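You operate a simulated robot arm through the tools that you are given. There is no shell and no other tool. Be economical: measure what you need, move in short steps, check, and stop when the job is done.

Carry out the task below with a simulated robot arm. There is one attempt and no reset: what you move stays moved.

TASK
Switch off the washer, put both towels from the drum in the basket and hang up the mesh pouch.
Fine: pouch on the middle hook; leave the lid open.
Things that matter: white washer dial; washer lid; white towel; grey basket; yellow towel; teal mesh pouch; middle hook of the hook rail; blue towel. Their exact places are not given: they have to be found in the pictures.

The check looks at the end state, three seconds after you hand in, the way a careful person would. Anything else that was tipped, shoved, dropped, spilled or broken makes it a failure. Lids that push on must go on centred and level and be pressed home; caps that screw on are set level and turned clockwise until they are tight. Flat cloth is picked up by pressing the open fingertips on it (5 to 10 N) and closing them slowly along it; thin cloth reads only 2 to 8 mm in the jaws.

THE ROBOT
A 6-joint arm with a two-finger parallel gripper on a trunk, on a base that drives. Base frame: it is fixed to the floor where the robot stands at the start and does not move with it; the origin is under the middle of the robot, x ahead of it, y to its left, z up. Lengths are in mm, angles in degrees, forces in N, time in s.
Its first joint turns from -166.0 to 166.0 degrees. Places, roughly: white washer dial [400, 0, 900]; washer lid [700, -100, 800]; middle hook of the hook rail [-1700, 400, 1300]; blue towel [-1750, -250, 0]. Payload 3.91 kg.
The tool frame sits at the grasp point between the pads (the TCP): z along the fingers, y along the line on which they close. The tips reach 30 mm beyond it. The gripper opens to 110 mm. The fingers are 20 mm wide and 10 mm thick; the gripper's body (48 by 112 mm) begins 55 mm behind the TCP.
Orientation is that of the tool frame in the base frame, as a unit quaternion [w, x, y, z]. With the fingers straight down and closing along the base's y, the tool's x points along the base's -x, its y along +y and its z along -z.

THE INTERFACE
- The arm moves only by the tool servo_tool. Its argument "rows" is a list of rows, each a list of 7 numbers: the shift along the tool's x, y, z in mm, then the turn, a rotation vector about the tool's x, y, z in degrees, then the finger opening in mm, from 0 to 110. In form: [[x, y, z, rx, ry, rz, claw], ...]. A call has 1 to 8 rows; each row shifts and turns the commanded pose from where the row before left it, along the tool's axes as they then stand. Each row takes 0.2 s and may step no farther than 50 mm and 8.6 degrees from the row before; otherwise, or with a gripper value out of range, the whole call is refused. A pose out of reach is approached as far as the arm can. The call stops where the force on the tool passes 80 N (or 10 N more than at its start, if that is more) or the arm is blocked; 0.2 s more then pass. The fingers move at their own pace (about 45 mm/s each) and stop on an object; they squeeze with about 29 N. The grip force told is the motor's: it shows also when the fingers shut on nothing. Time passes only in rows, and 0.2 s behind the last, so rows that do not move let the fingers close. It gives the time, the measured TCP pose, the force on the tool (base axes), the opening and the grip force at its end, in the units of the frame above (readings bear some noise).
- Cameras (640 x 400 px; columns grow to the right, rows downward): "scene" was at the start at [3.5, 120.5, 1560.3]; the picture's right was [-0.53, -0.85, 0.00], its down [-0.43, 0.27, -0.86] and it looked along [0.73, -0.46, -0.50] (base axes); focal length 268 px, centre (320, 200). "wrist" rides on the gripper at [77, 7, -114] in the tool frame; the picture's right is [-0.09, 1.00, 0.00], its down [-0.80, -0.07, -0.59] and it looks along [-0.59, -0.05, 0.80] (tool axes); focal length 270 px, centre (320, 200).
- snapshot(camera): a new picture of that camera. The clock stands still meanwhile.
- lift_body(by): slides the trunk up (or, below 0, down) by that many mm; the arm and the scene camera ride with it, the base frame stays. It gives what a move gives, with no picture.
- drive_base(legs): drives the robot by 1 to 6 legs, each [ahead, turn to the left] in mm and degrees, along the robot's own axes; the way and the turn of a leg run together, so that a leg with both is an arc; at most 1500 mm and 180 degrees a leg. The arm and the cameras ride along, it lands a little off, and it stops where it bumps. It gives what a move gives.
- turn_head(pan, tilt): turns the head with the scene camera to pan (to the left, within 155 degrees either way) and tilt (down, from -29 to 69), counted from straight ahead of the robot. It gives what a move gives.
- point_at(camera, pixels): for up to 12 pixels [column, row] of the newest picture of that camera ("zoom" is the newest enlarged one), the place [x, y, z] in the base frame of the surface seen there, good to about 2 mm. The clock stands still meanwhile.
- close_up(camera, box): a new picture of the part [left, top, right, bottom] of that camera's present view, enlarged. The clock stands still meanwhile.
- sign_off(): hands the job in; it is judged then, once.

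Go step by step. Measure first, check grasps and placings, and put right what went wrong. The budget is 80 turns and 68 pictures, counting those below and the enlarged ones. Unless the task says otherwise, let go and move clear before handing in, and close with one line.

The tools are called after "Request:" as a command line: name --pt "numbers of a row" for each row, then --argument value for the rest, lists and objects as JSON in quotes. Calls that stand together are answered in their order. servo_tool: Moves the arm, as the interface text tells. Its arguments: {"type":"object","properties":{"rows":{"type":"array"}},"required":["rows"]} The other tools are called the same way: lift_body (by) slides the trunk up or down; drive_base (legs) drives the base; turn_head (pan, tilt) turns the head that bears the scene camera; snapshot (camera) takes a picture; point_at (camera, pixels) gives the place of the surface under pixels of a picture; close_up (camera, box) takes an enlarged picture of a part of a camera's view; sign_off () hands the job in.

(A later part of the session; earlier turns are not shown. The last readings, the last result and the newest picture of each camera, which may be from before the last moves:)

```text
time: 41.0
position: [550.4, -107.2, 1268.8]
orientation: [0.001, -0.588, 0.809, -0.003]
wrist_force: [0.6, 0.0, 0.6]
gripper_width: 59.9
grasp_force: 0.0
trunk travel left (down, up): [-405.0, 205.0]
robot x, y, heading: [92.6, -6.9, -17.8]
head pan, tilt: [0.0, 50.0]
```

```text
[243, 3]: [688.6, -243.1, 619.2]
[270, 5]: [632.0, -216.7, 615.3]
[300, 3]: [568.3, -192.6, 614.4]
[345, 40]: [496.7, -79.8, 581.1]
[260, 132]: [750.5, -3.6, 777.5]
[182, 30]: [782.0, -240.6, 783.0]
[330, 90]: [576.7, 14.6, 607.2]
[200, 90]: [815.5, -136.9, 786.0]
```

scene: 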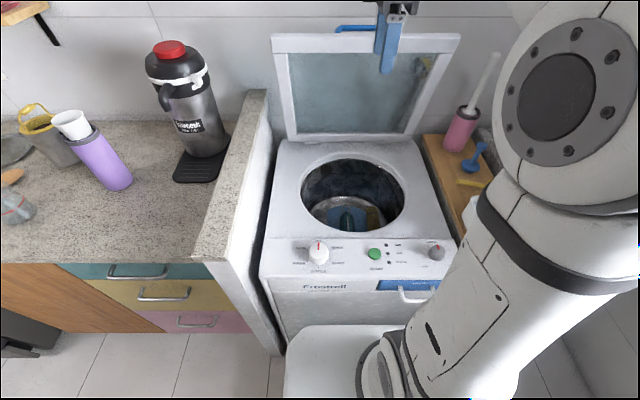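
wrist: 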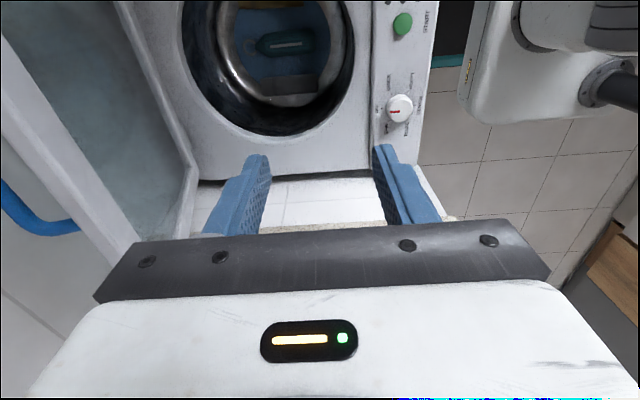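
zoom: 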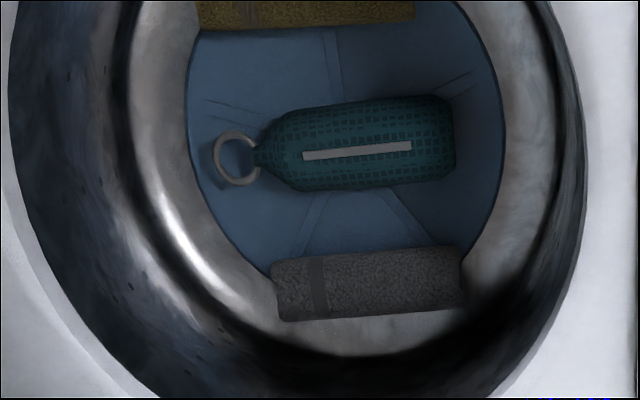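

The rolls lie along the washer's depth axis, tops at z≈622 on a drum floor at 577, and the drum opening is centred near (643,−139) with radius ~172. I'll turn the tool 90° so it closes across the rolls, then lower the trunk.

Request:
servo_tool --pt "0 0 0 0 0 8.2 70" --pt "0 0 0 0 0 8.2 70" --pt "0 0 0 0 0 8.2 70" --pt "0 0 0 0 0 8.2 70" --pt "0 0 0 0 0 8.2 70" --pt "0 0 0 0 0 8.2 70"

Request:
servo_tool --pt "0 0 0 0 0 8.2 70" --pt "0 0 0 0 0 8.2 70" --pt "0 0 0 0 0 8.2 70" --pt "0 0 0 0 0 8.2 70" --pt "0 0 0 0 0 8.2 70"

Request:
lift_body --by -300

Request:
snapshot --camera "wrist"

```text
time: 42.4
position: [551.8, -108.2, 1268.7]
orientation: [0.002, -0.197, 0.98, -0.002]
wrist_force: [0.3, -0.1, 0.5]
gripper_width: 69.7
grasp_force: 0.1
trunk travel left (down, up): [-405.0, 205.0]
robot x, y, heading: [88.8, -7.6, -17.8]
head pan, tilt: [0.0, 50.0]
```

```text
time: 43.6
position: [552.2, -109.7, 1268.3]
orientation: [0.004, 0.159, 0.987, -0.001]
wrist_force: [-0.3, -0.7, -0.4]
gripper_width: 70.0
grasp_force: 0.1
trunk travel left (down, up): [-405.0, 205.0]
robot x, y, heading: [92.9, -7.7, -17.6]
head pan, tilt: [0.0, 50.0]
```

```text
time: 46.6
position: [552.5, -107.1, 967.0]
orientation: [0.004, 0.157, 0.988, -0.002]
wrist_force: [-0.5, 0.3, -0.3]
gripper_width: 70.1
grasp_force: 0.1
trunk travel left (down, up): [-105.0, 505.0]
robot x, y, heading: [89.6, -9.5, -17.5]
head pan, tilt: [0.0, 50.0]
```

```text
38 pictures are left
```

wrist: 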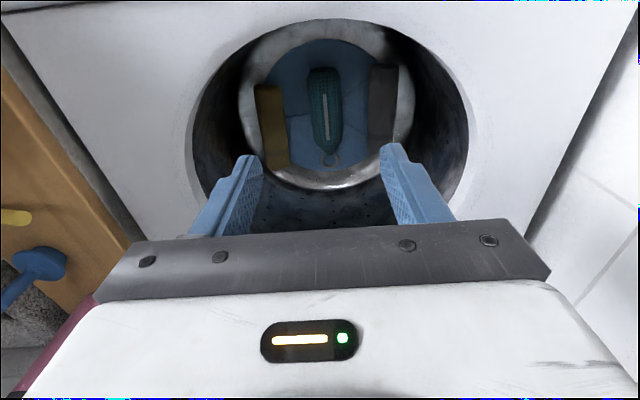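

Now all three items are visible. I'll measure their ends and the rim.

Request:
point_at --camera "wrist" --pixels '[[270, 95], [277, 155], [262, 125], [285, 125], [384, 75], [380, 130], [324, 80], [326, 110], [330, 160], [467, 120], [195, 130], [330, 20]]'

Request:
point_at --camera "wrist" --pixels '[[260, 90], [266, 125], [272, 165], [372, 100], [394, 100], [384, 68], [375, 140], [440, 60], [215, 60], [265, 30], [400, 30], [452, 170]]'

```text
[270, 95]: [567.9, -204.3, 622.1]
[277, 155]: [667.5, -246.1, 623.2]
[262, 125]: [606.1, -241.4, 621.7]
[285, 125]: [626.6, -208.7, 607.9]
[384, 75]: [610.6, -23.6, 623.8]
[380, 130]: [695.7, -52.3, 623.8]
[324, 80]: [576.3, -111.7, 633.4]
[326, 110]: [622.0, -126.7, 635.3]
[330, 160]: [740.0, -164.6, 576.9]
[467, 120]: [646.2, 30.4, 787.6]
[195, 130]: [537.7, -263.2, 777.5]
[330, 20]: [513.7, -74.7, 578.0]
```

```text
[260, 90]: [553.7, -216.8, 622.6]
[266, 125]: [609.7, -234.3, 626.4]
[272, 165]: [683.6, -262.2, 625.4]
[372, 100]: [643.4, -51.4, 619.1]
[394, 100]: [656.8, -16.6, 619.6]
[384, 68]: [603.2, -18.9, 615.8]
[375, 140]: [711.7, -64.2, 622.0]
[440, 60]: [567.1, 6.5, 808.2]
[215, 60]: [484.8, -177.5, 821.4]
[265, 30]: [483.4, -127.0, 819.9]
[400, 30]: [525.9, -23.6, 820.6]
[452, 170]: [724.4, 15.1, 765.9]
```

White roll centreline passes about (650,−34). I'll move above it, lower the trunk fully, and descend halfway to check reach.

Request:
servo_tool --pt "-23.4 33.6 0 0 0 0 76" --pt "-23.4 33.6 0 0 0 0 76" --pt "-23.4 33.6 0 0 0 0 76"

Request:
lift_body --by -100

Request:
servo_tool --pt "0 0 45 0 0 0 76" --pt "0 0 45 0 0 0 76" --pt "0 0 45 0 0 0 76"

Request:
snapshot --camera "wrist"

```text
time: 47.4
position: [652.0, -33.4, 966.7]
orientation: [0.004, 0.157, 0.988, -0.001]
wrist_force: [0.0, 0.0, -0.6]
gripper_width: 75.8
grasp_force: 0.1
trunk travel left (down, up): [-105.0, 505.0]
robot x, y, heading: [86.3, -10.1, -17.9]
head pan, tilt: [0.0, 50.0]
```

```text
time: 48.7
position: [651.1, -35.6, 869.0]
orientation: [0.003, 0.157, 0.988, -0.001]
wrist_force: [0.2, 1.1, -0.1]
gripper_width: 75.7
grasp_force: 0.0
trunk travel left (down, up): [-5.0, 605.0]
robot x, y, heading: [89.6, -10.3, -17.7]
head pan, tilt: [0.0, 50.0]
```

```text
time: 49.5
position: [652.3, -31.7, 730.0]
orientation: [0.003, 0.158, 0.987, -0.002]
wrist_force: [0.4, 0.8, 1.1]
gripper_width: 76.1
grasp_force: 0.1
trunk travel left (down, up): [-5.0, 605.0]
robot x, y, heading: [91.8, -9.6, -17.8]
head pan, tilt: [0.0, 50.0]
```

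```text
37 pictures are left
```

wrist: 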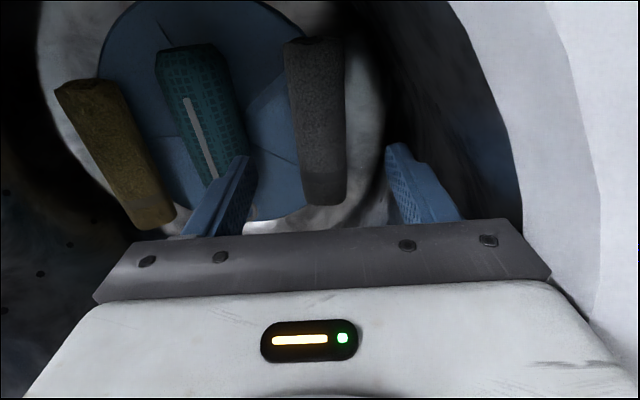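

Reach is fine and the roll sits between the fingers. I'll confirm its centreline before the last descent.

Request:
point_at --camera "wrist" --pixels '[[288, 90], [318, 90], [345, 90], [312, 45], [322, 190], [300, 140], [342, 140]]'

```text
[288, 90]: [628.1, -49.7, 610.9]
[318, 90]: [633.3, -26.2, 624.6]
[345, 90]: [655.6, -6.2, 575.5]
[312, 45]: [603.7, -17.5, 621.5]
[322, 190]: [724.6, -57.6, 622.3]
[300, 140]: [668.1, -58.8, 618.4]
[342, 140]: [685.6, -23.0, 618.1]
```

The centreline at x=660 is y≈−36, so I'm aligned. Descending to z≈612 and closing.

Request:
servo_tool --pt "-10 0 40 0 0 0 76" --pt "0 0 40 0 0 0 76" --pt "0 0 30 0 0 0 76" --pt "0 0 8 0 0 0 76" --pt "0 0 0 0 0 0 20" --pt "0 0 0 0 0 0 20" --pt "0 0 0 0 0 0 20" --pt "0 0 0 0 0 0 20"

```text
time: 49.9
position: [660.2, -33.3, 720.1]
orientation: [0.017, 0.158, 0.987, 0.004]
wrist_force: [-1.5, -1.3, 30.9]
gripper_width: 75.9
grasp_force: 0.0
trunk travel left (down, up): [-5.0, 605.0]
robot x, y, heading: [91.9, -5.7, -17.5]
head pan, tilt: [0.0, 50.0]
stopped in row 1: the force on the tool passed its limit (the readings are from after the stop); the commanded pose is now the measured one
```

Something blocked at z 720 with an upward force. I'll look from the scene camera to find what touches.

Request:
snapshot --camera "scene"

Request:
snapshot --camera "wrist"

```text
36 pictures are left
```

scene: 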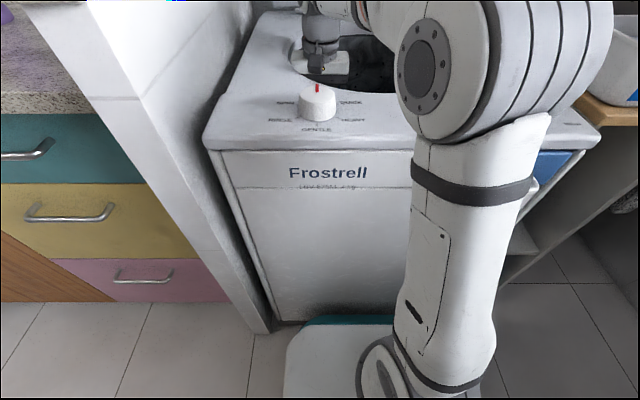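

```text
35 pictures are left
```

wrist: 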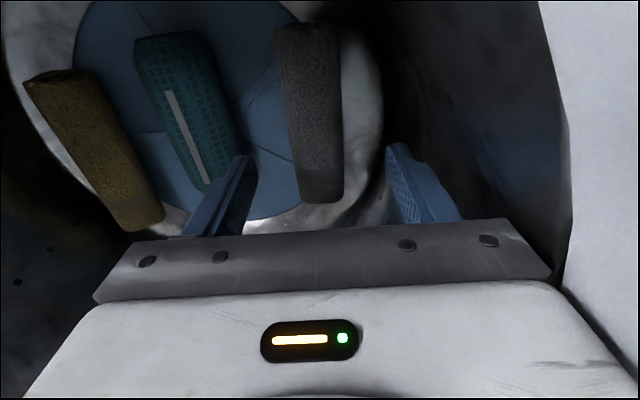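

Request:
close_up --camera "scene" --box '[230, 0, 420, 110]'

```text
3.37 times, centred on (325, 55) of scene
```

zoom: 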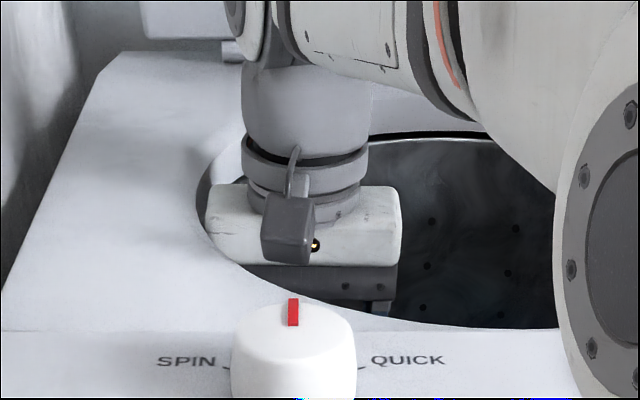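

The gripper body and wrist camera meet the left rim of the drum. I'll rise, tilt the fingers 20° outward so the body moves toward the drum's centre, and re-approach.

Request:
servo_tool --pt "0 0 -40 0 0 0 66" --pt "0 0 -40 0 0 0 66" --pt "0 -15 0 -7 0 0 66" --pt "0 -10 0 -7 0 0 66" --pt "0 0 0 -6 0 0 66"

```text
time: 51.1
position: [651.2, -56.3, 792.1]
orientation: [0.041, 0.153, 0.972, 0.175]
wrist_force: [-0.6, -0.1, 0.7]
gripper_width: 66.2
grasp_force: 0.1
trunk travel left (down, up): [-5.0, 605.0]
robot x, y, heading: [86.9, -13.1, -17.7]
head pan, tilt: [0.0, 50.0]
```

The tool is tilted 20.6° toward the roll. Now I'll descend to TCP (653, −41, 621).

Request:
servo_tool --pt "1.8 -11.6 41 0 0 0 66" --pt "1.8 -11.6 41 0 0 0 66" --pt "1.8 -11.6 41 0 0 0 66" --pt "1.8 -11.6 38 0 0 0 66"

Request:
snapshot --camera "wrist"

```text
time: 52.1
position: [651.1, -44.8, 629.3]
orientation: [0.042, 0.154, 0.972, 0.175]
wrist_force: [-0.4, 0.1, 0.1]
gripper_width: 65.9
grasp_force: 0.1
trunk travel left (down, up): [-5.0, 605.0]
robot x, y, heading: [90.6, -11.1, -18.0]
head pan, tilt: [0.0, 50.0]
```

```text
33 pictures are left
```

wrist: 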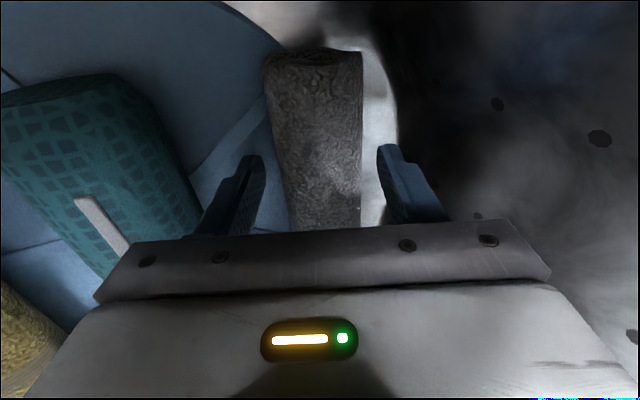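

The roll is centred between the fingers. I'll go down 8 mm more and close.

Request:
servo_tool --pt "0 0 8 0 0 0 66" --pt "0 0 0 0 0 0 20" --pt "0 0 0 0 0 0 20" --pt "0 0 0 0 0 0 20" --pt "0 0 0 0 0 0 20"

```text
time: 53.3
position: [653.4, -41.6, 618.4]
orientation: [0.041, 0.153, 0.972, 0.174]
wrist_force: [0.1, 0.1, -0.3]
gripper_width: 53.6
grasp_force: 29.1
trunk travel left (down, up): [-5.0, 605.0]
robot x, y, heading: [90.1, -8.5, -17.6]
head pan, tilt: [0.0, 50.0]
```

The roll is held at 53.6 mm. I'll lift it straight out of the drum, raise the trunk and look toward the basket.

Request:
servo_tool --pt "-1.3 15 -41 0 0 0 20" --pt "-1.3 15 -41 0 0 0 20" --pt "-1.3 12 -41 0 0 0 20" --pt "-1.3 12 -41 0 0 0 20" --pt "-1.3 12 -41 0 0 0 20"

Request:
lift_body --by 300

Request:
turn_head --pan -50 --tilt 35

Request:
snapshot --camera "scene"

Request:
snapshot --camera "wrist"

```text
time: 54.5
position: [648.4, -48.1, 834.4]
orientation: [0.04, 0.154, 0.972, 0.174]
wrist_force: [0.3, 0.5, -0.8]
gripper_width: 53.3
grasp_force: 29.2
trunk travel left (down, up): [-5.0, 605.0]
robot x, y, heading: [92.2, -8.0, -18.0]
head pan, tilt: [0.0, 50.0]
```

```text
time: 57.5
position: [648.2, -47.2, 1133.7]
orientation: [0.041, 0.154, 0.972, 0.175]
wrist_force: [0.2, -0.2, -0.9]
gripper_width: 53.5
grasp_force: 29.2
trunk travel left (down, up): [-305.0, 305.0]
robot x, y, heading: [87.5, -7.0, -17.7]
head pan, tilt: [0.0, 50.0]
```

```text
time: 58.7
position: [649.2, -47.2, 1133.3]
orientation: [0.04, 0.153, 0.972, 0.175]
wrist_force: [-0.3, 0.3, -1.1]
gripper_width: 53.6
grasp_force: 28.7
trunk travel left (down, up): [-305.0, 305.0]
robot x, y, heading: [88.4, -9.6, -17.7]
head pan, tilt: [-50.0, 35.0]
```

```text
32 pictures are left
```

scene: 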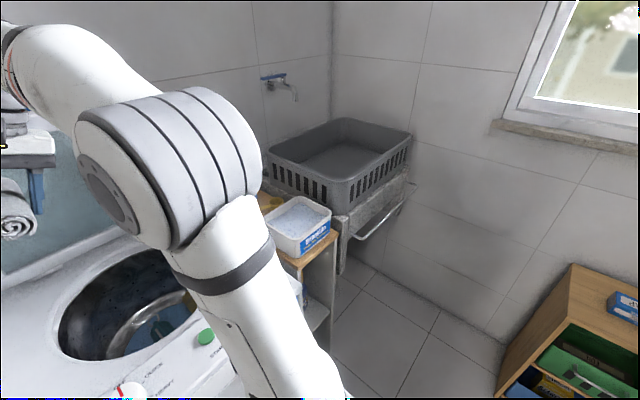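

```text
31 pictures are left
```

wrist: 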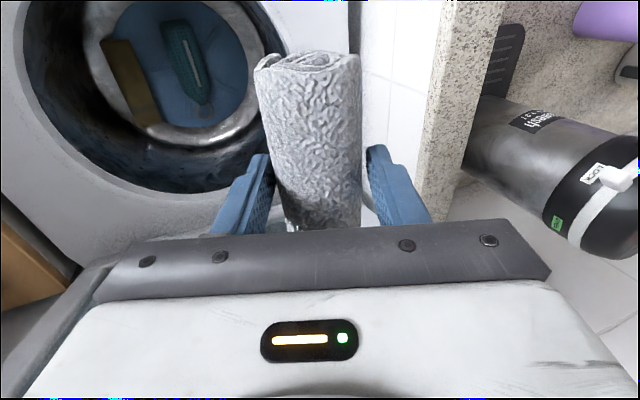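

The white roll is held firmly and the basket is in clear view at scene (340,160). I'll measure its rim corners, its floor, and the free floor in front of it.

Request:
point_at --camera "scene" --pixels '[[268, 155], [345, 119], [410, 138], [343, 181], [340, 155], [360, 150], [343, 265], [345, 235], [405, 200], [380, 330], [505, 385], [310, 170]]'

Request:
point_at --camera "scene" --pixels '[[302, 205], [330, 215], [338, 240], [570, 270], [345, 282], [440, 290], [300, 258], [300, 150]]'

```text
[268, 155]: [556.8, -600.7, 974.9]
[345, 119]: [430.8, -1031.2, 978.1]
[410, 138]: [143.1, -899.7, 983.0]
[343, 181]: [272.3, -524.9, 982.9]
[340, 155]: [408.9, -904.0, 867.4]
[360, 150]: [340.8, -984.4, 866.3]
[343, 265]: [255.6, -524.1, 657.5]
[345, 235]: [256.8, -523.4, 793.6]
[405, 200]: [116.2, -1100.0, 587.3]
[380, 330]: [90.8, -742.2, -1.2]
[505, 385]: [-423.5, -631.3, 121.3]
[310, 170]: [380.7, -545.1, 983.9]
```

```text
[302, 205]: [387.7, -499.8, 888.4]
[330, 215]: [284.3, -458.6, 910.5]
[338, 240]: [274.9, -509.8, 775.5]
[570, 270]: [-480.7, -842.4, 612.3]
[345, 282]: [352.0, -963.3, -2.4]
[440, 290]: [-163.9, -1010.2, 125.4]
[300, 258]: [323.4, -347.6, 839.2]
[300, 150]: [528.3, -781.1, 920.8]
```

Basket: rim corners (557,−601), (431,−1031), (143,−900), (272,−525), rim z≈983, floor 867, centre about (351,−764). I'll straighten the tool, retract the arm and drive around to stand in front of the basket.

Request:
servo_tool --pt "40 0 0 7 0 0 20" --pt "40 0 0 7 0 0 20" --pt "40 0 0 6.6 0 0 20" --pt "40 0 -20 0 0 0 20"

Request:
drive_base --legs '[[-200, 0], [0, -70], [510, 0], [0, 50]]'

Request:
turn_head --pan 0 --tilt 35

Request:
snapshot --camera "scene"

```text
time: 59.7
position: [494.9, 1.5, 1148.2]
orientation: [0.014, 0.159, 0.987, -0.003]
wrist_force: [-0.2, -0.7, -0.8]
gripper_width: 53.6
grasp_force: 29.1
trunk travel left (down, up): [-305.0, 305.0]
robot x, y, heading: [90.5, -8.6, -17.9]
head pan, tilt: [-50.0, 35.0]
```

```text
time: 69.3
position: [303.0, -611.6, 1148.6]
orientation: [0.013, 0.329, 0.944, -0.004]
wrist_force: [-0.5, -0.1, -0.4]
gripper_width: 53.2
grasp_force: 28.9
trunk travel left (down, up): [-305.0, 305.0]
robot x, y, heading: [-83.6, -488.0, -38.4]
head pan, tilt: [-50.0, 35.0]
```

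```text
time: 70.5
position: [302.3, -611.3, 1147.7]
orientation: [0.013, 0.329, 0.944, -0.005]
wrist_force: [0.5, 0.9, -1.3]
gripper_width: 53.2
grasp_force: 29.1
trunk travel left (down, up): [-305.0, 305.0]
robot x, y, heading: [-85.2, -487.6, -38.6]
head pan, tilt: [0.0, 35.0]
```

```text
30 pictures are left
```

scene: 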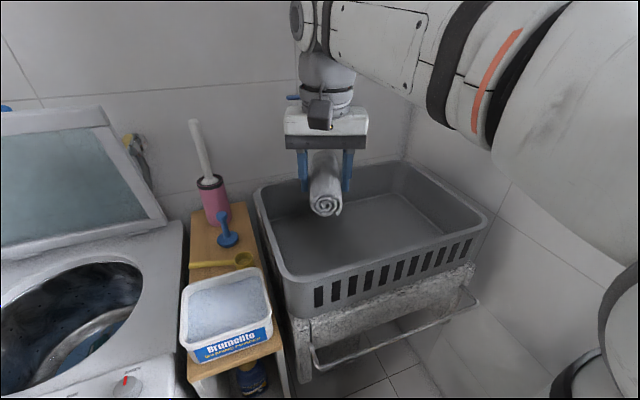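

The roll hangs over the basket. I'll shift to about (350,−690), lower it to the basket floor and release.

Request:
servo_tool --pt "-43 -16 0 0 0 0 20" --pt "-43 -16 0 0 0 0 20"

Request:
lift_body --by -190

Request:
servo_tool --pt "0 0 25 0 0 0 20" --pt "0 0 17 0 0 0 20" --pt "0 0 0 0 0 0 20"

```text
time: 71.1
position: [352.0, -689.8, 1150.9]
orientation: [0.012, 0.329, 0.944, -0.004]
wrist_force: [0.5, 0.4, 0.0]
gripper_width: 53.5
grasp_force: 28.5
trunk travel left (down, up): [-305.0, 305.0]
robot x, y, heading: [-89.6, -485.7, -38.3]
head pan, tilt: [0.0, 35.0]
```

```text
time: 73.2
position: [350.8, -689.4, 960.8]
orientation: [0.014, 0.328, 0.944, -0.004]
wrist_force: [-0.7, 0.1, 0.0]
gripper_width: 53.5
grasp_force: 28.9
trunk travel left (down, up): [-115.0, 495.0]
robot x, y, heading: [-84.4, -484.3, -38.4]
head pan, tilt: [0.0, 35.0]
```

```text
time: 74.0
position: [352.0, -691.8, 920.1]
orientation: [0.013, 0.329, 0.944, -0.005]
wrist_force: [0.0, -0.2, -0.4]
gripper_width: 53.6
grasp_force: 29.7
trunk travel left (down, up): [-115.0, 495.0]
robot x, y, heading: [-86.1, -485.3, -38.4]
head pan, tilt: [0.0, 35.0]
```

I'll ease down another 8 mm, open, and lift away.

Request:
servo_tool --pt "0 0 5 0 0 0 20" --pt "0 0 3 0 0 0 20" --pt "0 0 0 0 0 0 75" --pt "0 0 0 0 0 0 75" --pt "0 0 -40 0 0 0 75" --pt "0 0 -45 0 0 0 75" --pt "0 0 -45 0 0 0 75"

Request:
lift_body --by 100

Request:
snapshot --camera "scene"

```text
time: 75.6
position: [346.5, -690.8, 1040.6]
orientation: [0.013, 0.329, 0.944, -0.004]
wrist_force: [-0.3, 0.0, 0.1]
gripper_width: 75.0
grasp_force: 0.2
trunk travel left (down, up): [-115.0, 495.0]
robot x, y, heading: [-83.9, -487.3, -38.3]
head pan, tilt: [0.0, 35.0]
```

```text
time: 76.9
position: [347.0, -689.6, 1140.1]
orientation: [0.013, 0.329, 0.944, -0.004]
wrist_force: [0.0, -0.9, -0.2]
gripper_width: 74.8
grasp_force: 0.0
trunk travel left (down, up): [-215.0, 395.0]
robot x, y, heading: [-86.9, -480.9, -38.2]
head pan, tilt: [0.0, 35.0]
```

```text
29 pictures are left
```

scene: 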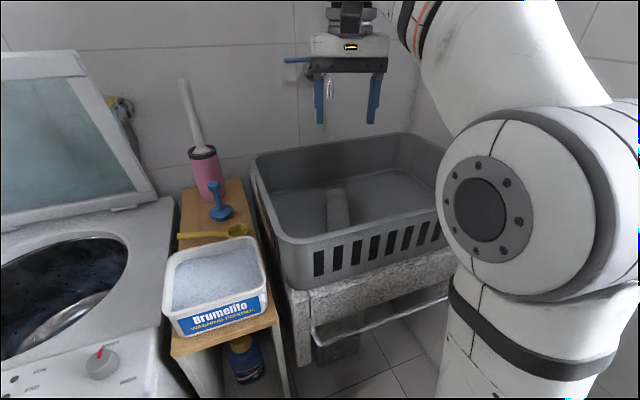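

The white towel lies in the basket. I'll retract and drive back the same way for the yellow one.

Request:
servo_tool --pt "43 16 0 0 0 0 66" --pt "43 16 0 0 0 0 66"

Request:
drive_base --legs '[[0, -50], [-510, 0], [0, 70.3], [190, 0]]'

Request:
snapshot --camera "wrist"

```text
time: 77.5
position: [298.4, -613.5, 1139.7]
orientation: [0.013, 0.33, 0.944, -0.005]
wrist_force: [-0.1, -0.2, 0.1]
gripper_width: 66.1
grasp_force: 0.1
trunk travel left (down, up): [-215.0, 395.0]
robot x, y, heading: [-88.7, -484.1, -38.7]
head pan, tilt: [0.0, 35.0]
```

```text
time: 87.0
position: [484.0, 13.1, 1140.8]
orientation: [0.014, 0.133, 0.991, -0.002]
wrist_force: [-1.1, -0.2, 0.1]
gripper_width: 66.0
grasp_force: 0.1
trunk travel left (down, up): [-215.0, 395.0]
robot x, y, heading: [79.3, -17.6, -15.1]
head pan, tilt: [0.0, 35.0]
```

```text
28 pictures are left
```

wrist: 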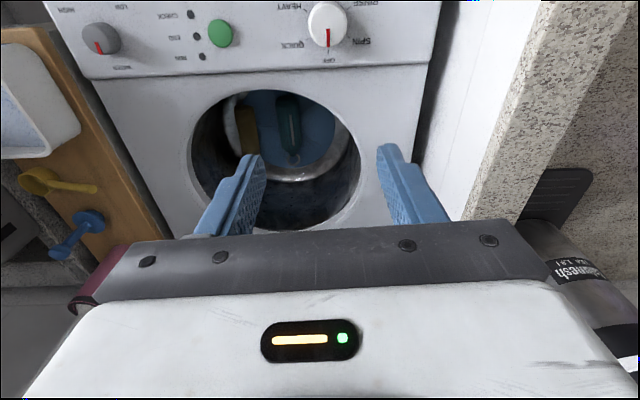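

Back at the washer with heading −15°. I'll measure the yellow roll from here.

Request:
close_up --camera "wrist" --box '[190, 70, 370, 230]'

Request:
point_at --camera "wrist" --pixels '[[240, 108], [236, 125], [246, 125], [256, 125], [243, 145], [252, 145], [260, 145], [250, 152], [288, 130], [292, 160]]'

```text
2.50 times, centred on (280, 150) of wrist
```

zoom: 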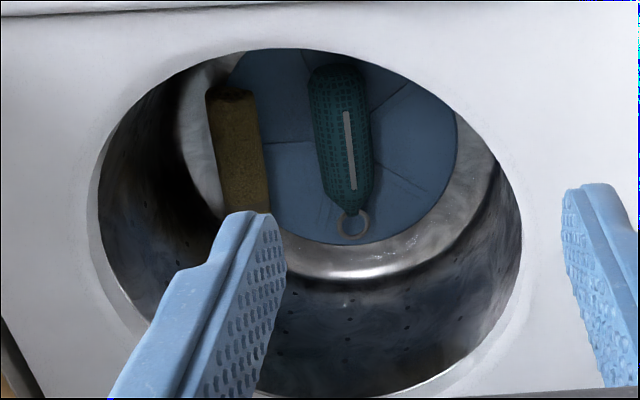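

```text
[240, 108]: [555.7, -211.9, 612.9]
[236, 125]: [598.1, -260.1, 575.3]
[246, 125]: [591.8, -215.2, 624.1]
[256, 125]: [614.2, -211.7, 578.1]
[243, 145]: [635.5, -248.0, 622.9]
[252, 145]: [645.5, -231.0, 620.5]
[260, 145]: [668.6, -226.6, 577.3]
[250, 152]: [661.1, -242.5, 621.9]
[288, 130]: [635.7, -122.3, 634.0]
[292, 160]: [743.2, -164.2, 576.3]
```

Yellow centreline passes about (615,−224). I'll lower the trunk, move over it, and tilt the fingers 20° toward it (mirror of the white grasp).

Request:
lift_body --by -208

Request:
servo_tool --pt "-31.5 -28.7 0 0 0 0.9 66" --pt "-31.5 -28.7 0 0 0 0.9 66" --pt "-31.5 -28.7 0 0 0 0.9 66" --pt "-31.5 -28.7 0 0 0 0.9 66" --pt "-31.5 -28.7 0 0 0 0.9 66" --pt "-31.5 -28.7 0 0 0 0.9 66"

Request:
servo_tool --pt "0 0 30 7 0 0 66" --pt "0 0 30 7 0 0 66" --pt "0 0 30 6 0 0 66" --pt "0 0 0 0 0 0 66"

```text
time: 89.3
position: [484.4, 13.4, 932.2]
orientation: [0.013, 0.134, 0.991, -0.002]
wrist_force: [0.2, 0.1, -0.4]
gripper_width: 66.1
grasp_force: 0.0
trunk travel left (down, up): [-7.0, 603.0]
robot x, y, heading: [81.1, -19.2, -15.0]
head pan, tilt: [0.0, 35.0]
```

```text
time: 90.7
position: [611.9, -206.2, 936.3]
orientation: [0.016, 0.179, 0.984, 0.0]
wrist_force: [-0.6, 1.1, 0.8]
gripper_width: 66.1
grasp_force: 0.0
out of reach, approached as far as the arm can: row 6
trunk travel left (down, up): [-7.0, 603.0]
robot x, y, heading: [85.0, -19.2, -14.7]
head pan, tilt: [0.0, 35.0]
```

```text
time: 91.7
position: [606.6, -217.7, 847.4]
orientation: [-0.017, 0.179, 0.968, -0.173]
wrist_force: [-0.9, 0.5, 0.0]
gripper_width: 66.0
grasp_force: 0.1
trunk travel left (down, up): [-7.0, 603.0]
robot x, y, heading: [81.4, -21.2, -14.8]
head pan, tilt: [0.0, 35.0]
```

Tilt achieved. Descending vertically most of the way, then checking.

Request:
servo_tool --pt "0.5 16 42 0 0 0 66" --pt "0.5 16 42 0 0 0 66" --pt "0.5 16 42 0 0 0 66" --pt "0.5 16 42 0 0 0 66"

Request:
snapshot --camera "wrist"

Request:
point_at --camera "wrist" --pixels '[[290, 150], [320, 150], [340, 150], [320, 100], [320, 190]]'

```text
time: 92.7
position: [611.8, -215.3, 666.9]
orientation: [-0.017, 0.179, 0.969, -0.171]
wrist_force: [0.1, 0.5, 0.6]
gripper_width: 66.2
grasp_force: 0.0
trunk travel left (down, up): [-7.0, 603.0]
robot x, y, heading: [80.0, -19.9, -14.7]
head pan, tilt: [0.0, 35.0]
```

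```text
26 pictures are left
```

wrist: 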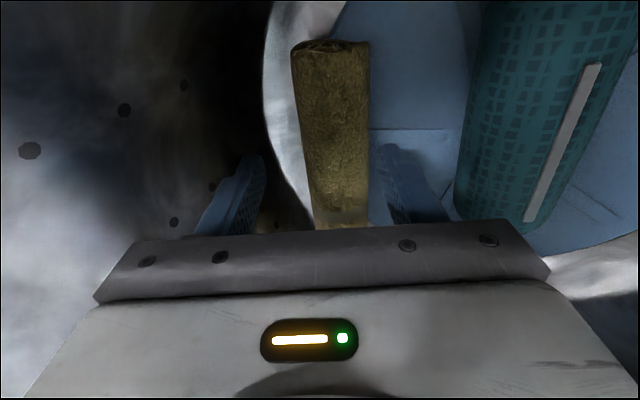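

```text
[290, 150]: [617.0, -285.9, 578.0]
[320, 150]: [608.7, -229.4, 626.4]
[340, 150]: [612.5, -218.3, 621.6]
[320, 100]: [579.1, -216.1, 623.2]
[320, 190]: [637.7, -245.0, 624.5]
```

The roll is well aligned. Final 46 mm descent and close.

Request:
servo_tool --pt "0 8 22 0 0 0 66" --pt "0 8 22 0 0 0 66" --pt "0 0 0 0 0 0 20" --pt "0 0 0 0 0 0 20" --pt "0 0 0 0 0 0 20" --pt "0 0 0 0 0 0 20"

```text
time: 94.1
position: [613.0, -216.1, 618.0]
orientation: [-0.017, 0.18, 0.968, -0.172]
wrist_force: [-0.6, -0.2, 4.9]
gripper_width: 53.4
grasp_force: 28.9
trunk travel left (down, up): [-7.0, 603.0]
robot x, y, heading: [81.1, -17.8, -14.9]
head pan, tilt: [0.0, 35.0]
```

The yellow roll is held at 53.4 mm. I'll lift it out, straighten, retract and drive to the basket.

Request:
servo_tool --pt "0 -14 -42 0 0 0 20" --pt "0 -14 -42 0 0 0 20" --pt "0 -14 -42 0 0 0 20" --pt "0 -16 -42 0 0 0 20" --pt "0 -16 -42 0 0 0 20"

Request:
lift_body --by 300

Request:
servo_tool --pt "40 0 0 -7 0 0 20" --pt "40 0 0 -7 0 0 20" --pt "40 0 0 -6 0 0 20" --pt "20 0 0 0 0 0 20"

Request:
drive_base --legs '[[-200, 0], [0, -73], [510, 0], [0, 50]]'

Request:
snapshot --camera "scene"

```text
time: 95.3
position: [610.9, -212.8, 841.7]
orientation: [-0.018, 0.18, 0.968, -0.172]
wrist_force: [0.3, -0.1, -1.1]
gripper_width: 53.6
grasp_force: 28.7
trunk travel left (down, up): [-7.0, 603.0]
robot x, y, heading: [81.1, -19.0, -14.8]
head pan, tilt: [0.0, 35.0]
```

```text
time: 98.3
position: [610.9, -214.5, 1140.8]
orientation: [-0.018, 0.18, 0.969, -0.171]
wrist_force: [-0.1, -0.1, -0.7]
gripper_width: 53.3
grasp_force: 28.2
trunk travel left (down, up): [-307.0, 303.0]
robot x, y, heading: [80.4, -21.7, -14.7]
head pan, tilt: [0.0, 35.0]
```

```text
time: 99.3
position: [480.2, -164.1, 1136.4]
orientation: [0.014, 0.181, 0.983, -0.001]
wrist_force: [0.2, -0.6, -0.7]
gripper_width: 53.3
grasp_force: 28.6
trunk travel left (down, up): [-307.0, 303.0]
robot x, y, heading: [81.7, -17.7, -15.1]
head pan, tilt: [0.0, 35.0]
```

```text
time: 109.0
position: [208.3, -771.5, 1138.0]
orientation: [0.013, 0.373, 0.928, -0.004]
wrist_force: [-0.7, 0.1, -1.2]
gripper_width: 53.6
grasp_force: 29.2
trunk travel left (down, up): [-307.0, 303.0]
robot x, y, heading: [-108.5, -491.3, -38.2]
head pan, tilt: [0.0, 35.0]
```

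```text
25 pictures are left
```

scene: 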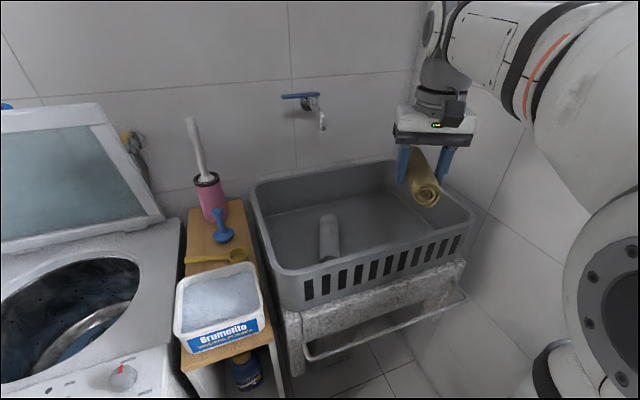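

Yellow is above the basket's right part. I'll place it at about (310,−800), more than 100 mm from the white roll.

Request:
servo_tool --pt "-31.2 16.5 0 0 0 0 20" --pt "-31.2 16.5 0 0 0 0 20" --pt "-31.2 16.5 0 0 0 0 20"

Request:
lift_body --by -180

Request:
servo_tool --pt "0 0 25 0 0 0 20" --pt "0 0 17 0 0 0 20" --pt "0 0 4 0 0 0 20" --pt "0 0 0 0 0 0 20"

```text
time: 109.8
position: [309.2, -802.6, 1139.6]
orientation: [0.013, 0.373, 0.928, -0.003]
wrist_force: [0.7, -0.1, 0.1]
gripper_width: 53.7
grasp_force: 29.3
trunk travel left (down, up): [-307.0, 303.0]
robot x, y, heading: [-110.5, -491.2, -38.1]
head pan, tilt: [0.0, 35.0]
```

```text
time: 111.8
position: [309.0, -801.3, 959.5]
orientation: [0.013, 0.372, 0.928, -0.004]
wrist_force: [0.4, 0.2, -0.6]
gripper_width: 53.7
grasp_force: 29.2
trunk travel left (down, up): [-127.0, 483.0]
robot x, y, heading: [-109.6, -488.2, -38.0]
head pan, tilt: [0.0, 35.0]
```

```text
time: 112.8
position: [310.8, -801.1, 913.6]
orientation: [0.012, 0.372, 0.928, -0.003]
wrist_force: [0.5, -0.3, 0.5]
gripper_width: 53.5
grasp_force: 29.2
trunk travel left (down, up): [-127.0, 483.0]
robot x, y, heading: [-106.8, -492.8, -38.3]
head pan, tilt: [0.0, 35.0]
```

Request:
servo_tool --pt "0 0 0 0 0 0 75" --pt "0 0 0 0 0 0 75" --pt "0 0 -40 0 0 0 75" --pt "0 0 -45 0 0 0 75" --pt "0 0 -45 0 0 0 75"

Request:
lift_body --by 100

Request:
servo_tool --pt "40 -15 0 0 0 0 66" --pt "40 -15 0 0 0 0 66" --pt "30 -10 0 0 0 0 66"

Request:
snapshot --camera "scene"

```text
time: 114.0
position: [308.3, -798.9, 1042.7]
orientation: [0.013, 0.372, 0.928, -0.003]
wrist_force: [-0.6, 0.9, 0.6]
gripper_width: 75.1
grasp_force: 0.1
trunk travel left (down, up): [-127.0, 483.0]
robot x, y, heading: [-108.1, -493.9, -37.8]
head pan, tilt: [0.0, 35.0]
```

```text
time: 115.3
position: [306.6, -798.8, 1141.8]
orientation: [0.012, 0.373, 0.928, -0.003]
wrist_force: [-0.2, -0.4, 0.6]
gripper_width: 75.2
grasp_force: 0.0
trunk travel left (down, up): [-227.0, 383.0]
robot x, y, heading: [-108.4, -491.4, -38.1]
head pan, tilt: [0.0, 35.0]
```

```text
time: 116.1
position: [203.5, -751.8, 1138.3]
orientation: [0.014, 0.372, 0.928, -0.004]
wrist_force: [-0.4, 0.8, 0.0]
gripper_width: 65.9
grasp_force: 0.0
trunk travel left (down, up): [-227.0, 383.0]
robot x, y, heading: [-107.2, -492.2, -38.1]
head pan, tilt: [0.0, 35.0]
```

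```text
24 pictures are left
```

scene: 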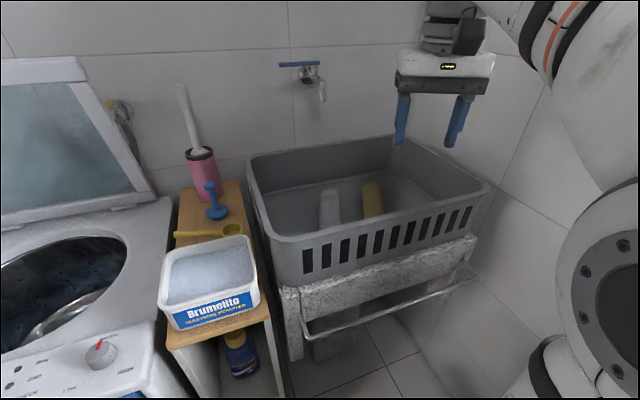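

Both towels are in the basket. I'll drive back for the pouch and look into the drum.

Request:
drive_base --legs '[[0, -50], [-510, 0], [0, 70], [205, 0]]'

Request:
close_up --camera "wrist" --box '[180, 0, 420, 160]'

```text
time: 125.5
position: [442.0, -192.3, 1137.4]
orientation: [0.013, 0.209, 0.978, -0.002]
wrist_force: [0.6, 0.0, -0.9]
gripper_width: 66.0
grasp_force: 0.1
trunk travel left (down, up): [-227.0, 383.0]
robot x, y, heading: [58.1, -52.2, -17.8]
head pan, tilt: [0.0, 35.0]
```

```text
2.50 times, centred on (300, 80) of wrist
```

zoom: 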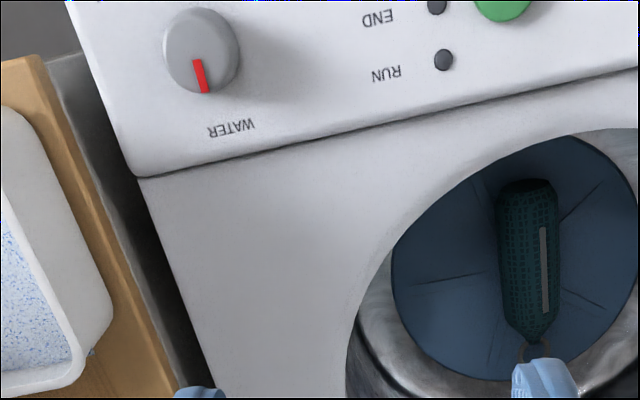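

I'll inch forward, lower the trunk, and move over the pouch with the tool aligned to it.

Request:
drive_base --legs '[[18, 0]]'

Request:
lift_body --by -220

Request:
servo_tool --pt "0 0 0 0 0 -6.5 66" --pt "-39.2 28.4 0 0 0 0 66" --pt "-39.2 28.4 0 0 0 0 66" --pt "-39.2 28.4 0 0 0 0 66" --pt "-32 28.4 0 0 0 0 66" --pt "0 0 40 0 0 0 66" --pt "0 0 40 0 0 0 66" --pt "0 0 40 0 0 0 66"

Request:
snapshot --camera "wrist"

```text
time: 126.3
position: [457.9, -196.1, 1136.5]
orientation: [0.013, 0.208, 0.978, -0.001]
wrist_force: [0.3, -0.2, 0.5]
gripper_width: 65.9
grasp_force: 0.2
trunk travel left (down, up): [-227.0, 383.0]
robot x, y, heading: [73.1, -59.1, -18.0]
head pan, tilt: [0.0, 35.0]
```

```text
time: 128.6
position: [458.8, -195.5, 918.1]
orientation: [0.014, 0.208, 0.978, -0.001]
wrist_force: [0.3, -0.2, -0.4]
gripper_width: 66.0
grasp_force: 0.1
trunk travel left (down, up): [-7.0, 603.0]
robot x, y, heading: [77.4, -61.7, -18.0]
head pan, tilt: [0.0, 35.0]
```

```text
time: 130.4
position: [639.7, -135.5, 803.1]
orientation: [0.013, 0.152, 0.988, -0.002]
wrist_force: [0.2, 0.9, -0.3]
gripper_width: 65.9
grasp_force: 0.0
trunk travel left (down, up): [-7.0, 603.0]
robot x, y, heading: [73.3, -60.1, -17.8]
head pan, tilt: [0.0, 35.0]
```

```text
22 pictures are left
```

wrist: 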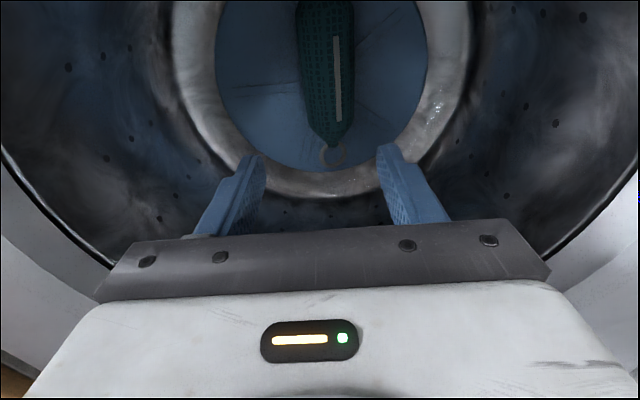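

The pouch is centred ahead of the fingers with its ring at (332,155). I'll enlarge and measure ring and body.

Request:
close_up --camera "wrist" --box '[270, 0, 390, 180]'

Request:
point_at --camera "wrist" --pixels '[[300, 80], [326, 80], [351, 80], [312, 120], [330, 120], [350, 120], [333, 143], [321, 155], [346, 155], [333, 165], [333, 154]]'

```text
2.22 times, centred on (330, 90) of wrist
```

zoom: 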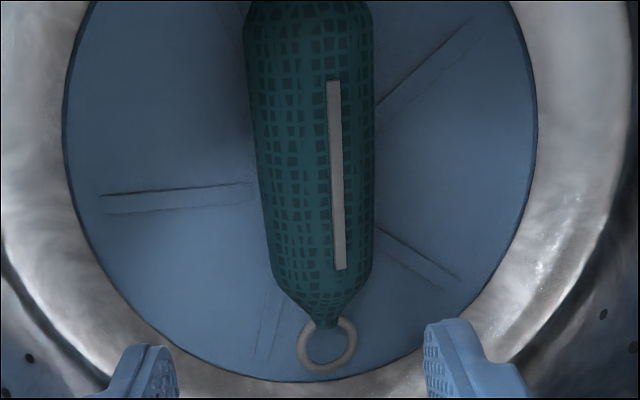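

```text
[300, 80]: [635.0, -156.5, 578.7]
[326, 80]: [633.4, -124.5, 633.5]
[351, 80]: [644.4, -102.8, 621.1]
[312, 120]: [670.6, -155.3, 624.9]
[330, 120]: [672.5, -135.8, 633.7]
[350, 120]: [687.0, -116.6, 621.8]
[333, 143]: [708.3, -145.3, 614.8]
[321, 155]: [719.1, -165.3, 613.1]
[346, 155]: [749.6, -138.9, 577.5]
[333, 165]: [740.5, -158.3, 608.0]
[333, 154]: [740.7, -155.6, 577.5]
```

Pouch is about 53 mm wide, centreline at (655,−132), ring centre near (729,−154,610). I'll open to 80 and descend to z≈614, then close.

Request:
servo_tool --pt "-7 4 38 0 0 0 80" --pt "-7 4 38 0 0 0 80" --pt "0 0 38 0 0 0 80" --pt "0 0 38 0 0 0 80" --pt "0 0 36 0 0 0 80"

Request:
servo_tool --pt "0 0 0 0 0 0 20" --pt "0 0 0 0 0 0 20" --pt "0 0 0 0 0 0 20" --pt "0 0 0 0 0 0 20" --pt "0 0 0 0 0 0 20"

Request:
snapshot --camera "wrist"

```text
time: 131.6
position: [660.3, -134.2, 614.6]
orientation: [0.014, 0.151, 0.988, -0.003]
wrist_force: [-0.4, 0.3, -0.1]
gripper_width: 80.0
grasp_force: 0.1
trunk travel left (down, up): [-7.0, 603.0]
robot x, y, heading: [74.1, -60.2, -18.0]
head pan, tilt: [0.0, 35.0]
```

```text
time: 132.8
position: [659.2, -134.4, 614.7]
orientation: [0.013, 0.152, 0.988, -0.002]
wrist_force: [-0.5, -0.2, -0.5]
gripper_width: 53.9
grasp_force: 28.8
trunk travel left (down, up): [-7.0, 603.0]
robot x, y, heading: [78.1, -60.5, -18.0]
head pan, tilt: [0.0, 35.0]
```

```text
20 pictures are left
```

wrist: 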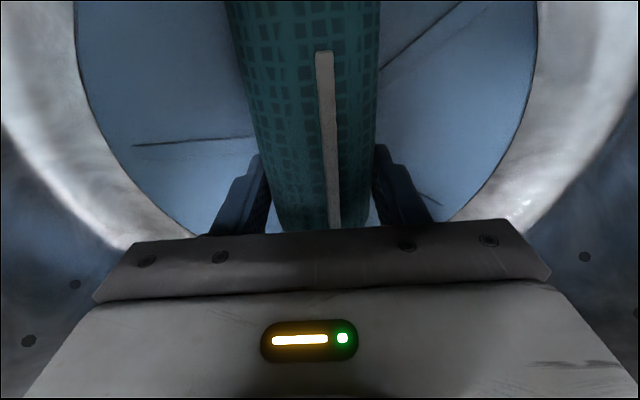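

The pouch is gripped at 53.9 mm. I'll lift it out, raise, retract, back away from the washer and turn to face the hook side.

Request:
servo_tool --pt "0 0 -45 0 0 0 20" --pt "0 0 -45 0 0 0 20" --pt "0 0 -45 0 0 0 20" --pt "0 0 -45 0 0 0 20" --pt "0 0 -45 0 0 0 20" --pt "0 0 -30 0 0 0 20"

Request:
lift_body --by 300

Request:
servo_tool --pt "45 0 0 0 0 0 20" --pt "45 0 0 0 0 0 20" --pt "45 0 0 0 0 0 20" --pt "40 0 0 0 0 0 20"

Request:
drive_base --legs '[[-250, 0], [0, 90], [0, 93]]'

Request:
turn_head --pan 0 --tilt 25

Request:
snapshot --camera "scene"

```text
time: 134.2
position: [649.2, -129.5, 867.3]
orientation: [0.014, 0.152, 0.988, -0.003]
wrist_force: [1.0, -0.7, -1.0]
gripper_width: 53.7
grasp_force: 29.2
trunk travel left (down, up): [-7.0, 603.0]
robot x, y, heading: [77.8, -57.8, -18.3]
head pan, tilt: [0.0, 35.0]
```

```text
time: 137.2
position: [649.6, -129.2, 1167.7]
orientation: [0.013, 0.152, 0.988, -0.002]
wrist_force: [0.9, 0.3, -1.1]
gripper_width: 53.9
grasp_force: 29.2
trunk travel left (down, up): [-307.0, 303.0]
robot x, y, heading: [75.5, -57.9, -17.7]
head pan, tilt: [0.0, 35.0]
```

```text
time: 138.2
position: [481.7, -77.7, 1161.6]
orientation: [0.013, 0.152, 0.988, -0.002]
wrist_force: [0.5, -0.5, -0.9]
gripper_width: 53.6
grasp_force: 28.9
trunk travel left (down, up): [-307.0, 303.0]
robot x, y, heading: [73.9, -57.8, -17.8]
head pan, tilt: [0.0, 35.0]
```

```text
time: 147.8
position: [-566.3, 6.8, 1161.6]
orientation: [-0.001, 0.993, -0.117, -0.012]
wrist_force: [-0.1, 0.2, -0.3]
gripper_width: 53.6
grasp_force: 29.2
trunk travel left (down, up): [-307.0, 303.0]
robot x, y, heading: [-157.7, 23.6, 165.7]
head pan, tilt: [0.0, 35.0]
```

```text
time: 148.6
position: [-565.3, 6.2, 1161.5]
orientation: [-0.002, 0.993, -0.116, -0.013]
wrist_force: [0.2, 0.1, -1.0]
gripper_width: 53.7
grasp_force: 29.0
trunk travel left (down, up): [-307.0, 303.0]
robot x, y, heading: [-157.7, 28.3, 165.8]
head pan, tilt: [0.0, 25.0]
```

```text
19 pictures are left
```

scene: 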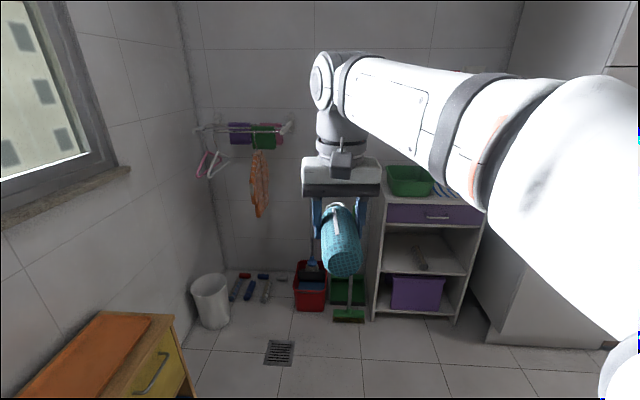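

The gripper hides the hook rail, which should lie near scene (335,88). I'll swing the arm to the right and look again.

Request:
servo_tool --pt "0 -45 0 0 0 0 20" --pt "0 -45 0 0 0 0 20" --pt "0 -45 0 0 0 0 20" --pt "0 -45 0 0 0 0 20"

Request:
close_up --camera "scene" --box '[180, 30, 500, 340]'

```text
time: 149.6
position: [-523.6, 182.7, 1158.0]
orientation: [-0.001, 0.993, -0.116, -0.013]
wrist_force: [-0.8, 0.6, -1.5]
gripper_width: 53.6
grasp_force: 28.8
trunk travel left (down, up): [-307.0, 303.0]
robot x, y, heading: [-158.6, 26.0, 165.6]
head pan, tilt: [0.0, 25.0]
```

```text
1.29 times, centred on (340, 185) of scene
```

zoom: 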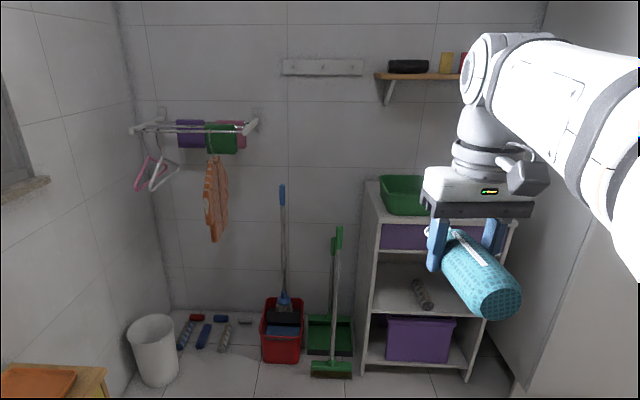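

The hook rail shows at zoom (322,67), which is scene (341,82). I'll enlarge it.

Request:
close_up --camera "scene" --box '[300, 62, 384, 110]'

```text
7.62 times, centred on (342, 86) of scene
```

zoom: 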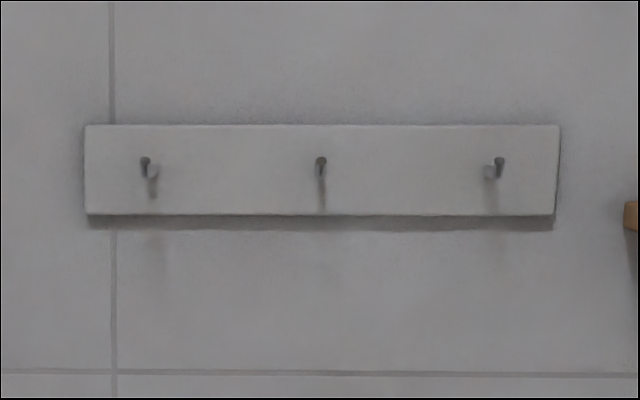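

Request:
point_at --camera "zoom" --pixels '[[321, 162], [321, 170], [321, 176], [90, 130], [555, 130], [300, 140], [340, 205], [150, 160], [494, 168], [630, 215]]'

Request:
point_at --camera "scene" --pixels '[[311, 322], [278, 352], [210, 315], [370, 310], [310, 270]]'

```text
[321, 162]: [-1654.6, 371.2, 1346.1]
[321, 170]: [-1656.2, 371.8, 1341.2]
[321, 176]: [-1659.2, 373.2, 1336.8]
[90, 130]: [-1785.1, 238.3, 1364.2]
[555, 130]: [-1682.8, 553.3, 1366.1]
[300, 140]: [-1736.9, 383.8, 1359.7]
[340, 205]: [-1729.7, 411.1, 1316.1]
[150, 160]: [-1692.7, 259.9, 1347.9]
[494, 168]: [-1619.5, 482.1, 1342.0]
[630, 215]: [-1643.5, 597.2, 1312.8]
```

```text
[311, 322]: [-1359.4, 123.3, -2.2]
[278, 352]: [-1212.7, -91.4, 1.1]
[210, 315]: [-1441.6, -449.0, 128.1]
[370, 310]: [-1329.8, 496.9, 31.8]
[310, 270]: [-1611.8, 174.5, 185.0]
```

The middle hook tip is at about (−1655, 371, 1346), with the rail facing (0.951, −0.309). I'll re-centre the arm and pitch the tool up 90° so the pouch hangs with its ring on top and facing the wall.

Request:
servo_tool --pt "0 45 0 0 0 0 20" --pt "0 45 0 0 0 0 20" --pt "0 45 0 0 0 0 20" --pt "-17 0 0 0 -8.2 0 20" --pt "-17 0 0 0 -8.2 0 20" --pt "-17 0 0 0 -8.2 0 20" --pt "-17 0 0 0 -8.2 0 20" --pt "-17 0 0 0 -8.2 0 20"

Request:
servo_tool --pt "-17 0 0 0 -8.2 0 20" --pt "-17 0 0 0 -8.2 0 20" --pt "-17 0 0 0 -8.2 0 20" --pt "-17 0 0 0 -8.2 0 20" --pt "-17 0 0 0 -8.2 0 20" --pt "-17 0 0 0 -8 0 20"

Request:
snapshot --camera "scene"

```text
time: 151.3
position: [-633.7, 68.7, 1188.1]
orientation: [-0.042, 0.925, -0.109, -0.36]
wrist_force: [0.2, -0.2, -0.2]
gripper_width: 53.9
grasp_force: 29.0
trunk travel left (down, up): [-307.0, 303.0]
robot x, y, heading: [-158.7, 29.7, 165.7]
head pan, tilt: [0.0, 25.0]
```

```text
time: 152.8
position: [-678.1, 80.5, 1276.1]
orientation: [0.083, -0.693, 0.081, 0.712]
wrist_force: [-0.2, 0.3, -1.1]
gripper_width: 54.0
grasp_force: 29.1
trunk travel left (down, up): [-307.0, 303.0]
robot x, y, heading: [-154.2, 26.5, 165.7]
head pan, tilt: [0.0, 25.0]
```

```text
16 pictures are left
```

scene: 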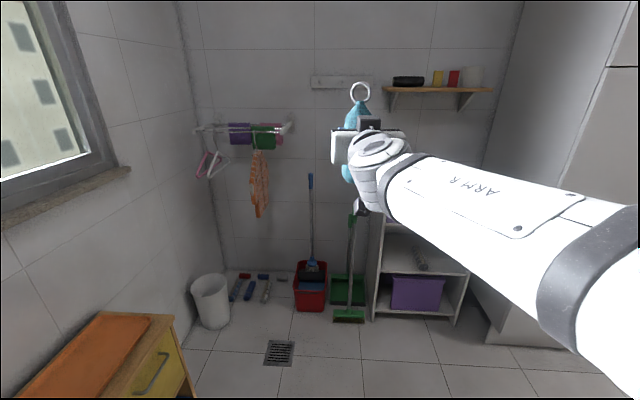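

The pouch hangs ring-up, facing the wall. I'll enlarge and measure the ring relative to the TCP.

Request:
close_up --camera "scene" --box '[330, 70, 390, 140]'

```text
5.71 times, centred on (360, 105) of scene
```

zoom: 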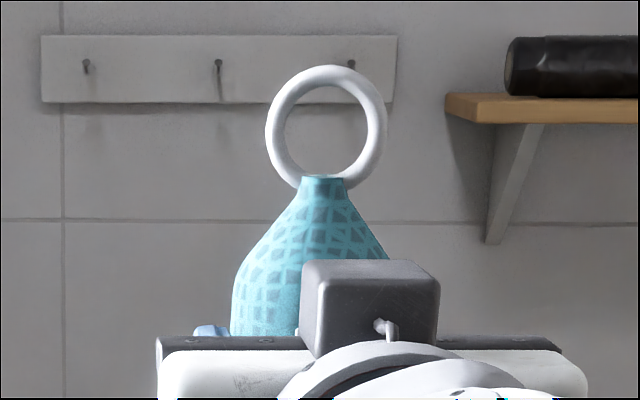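

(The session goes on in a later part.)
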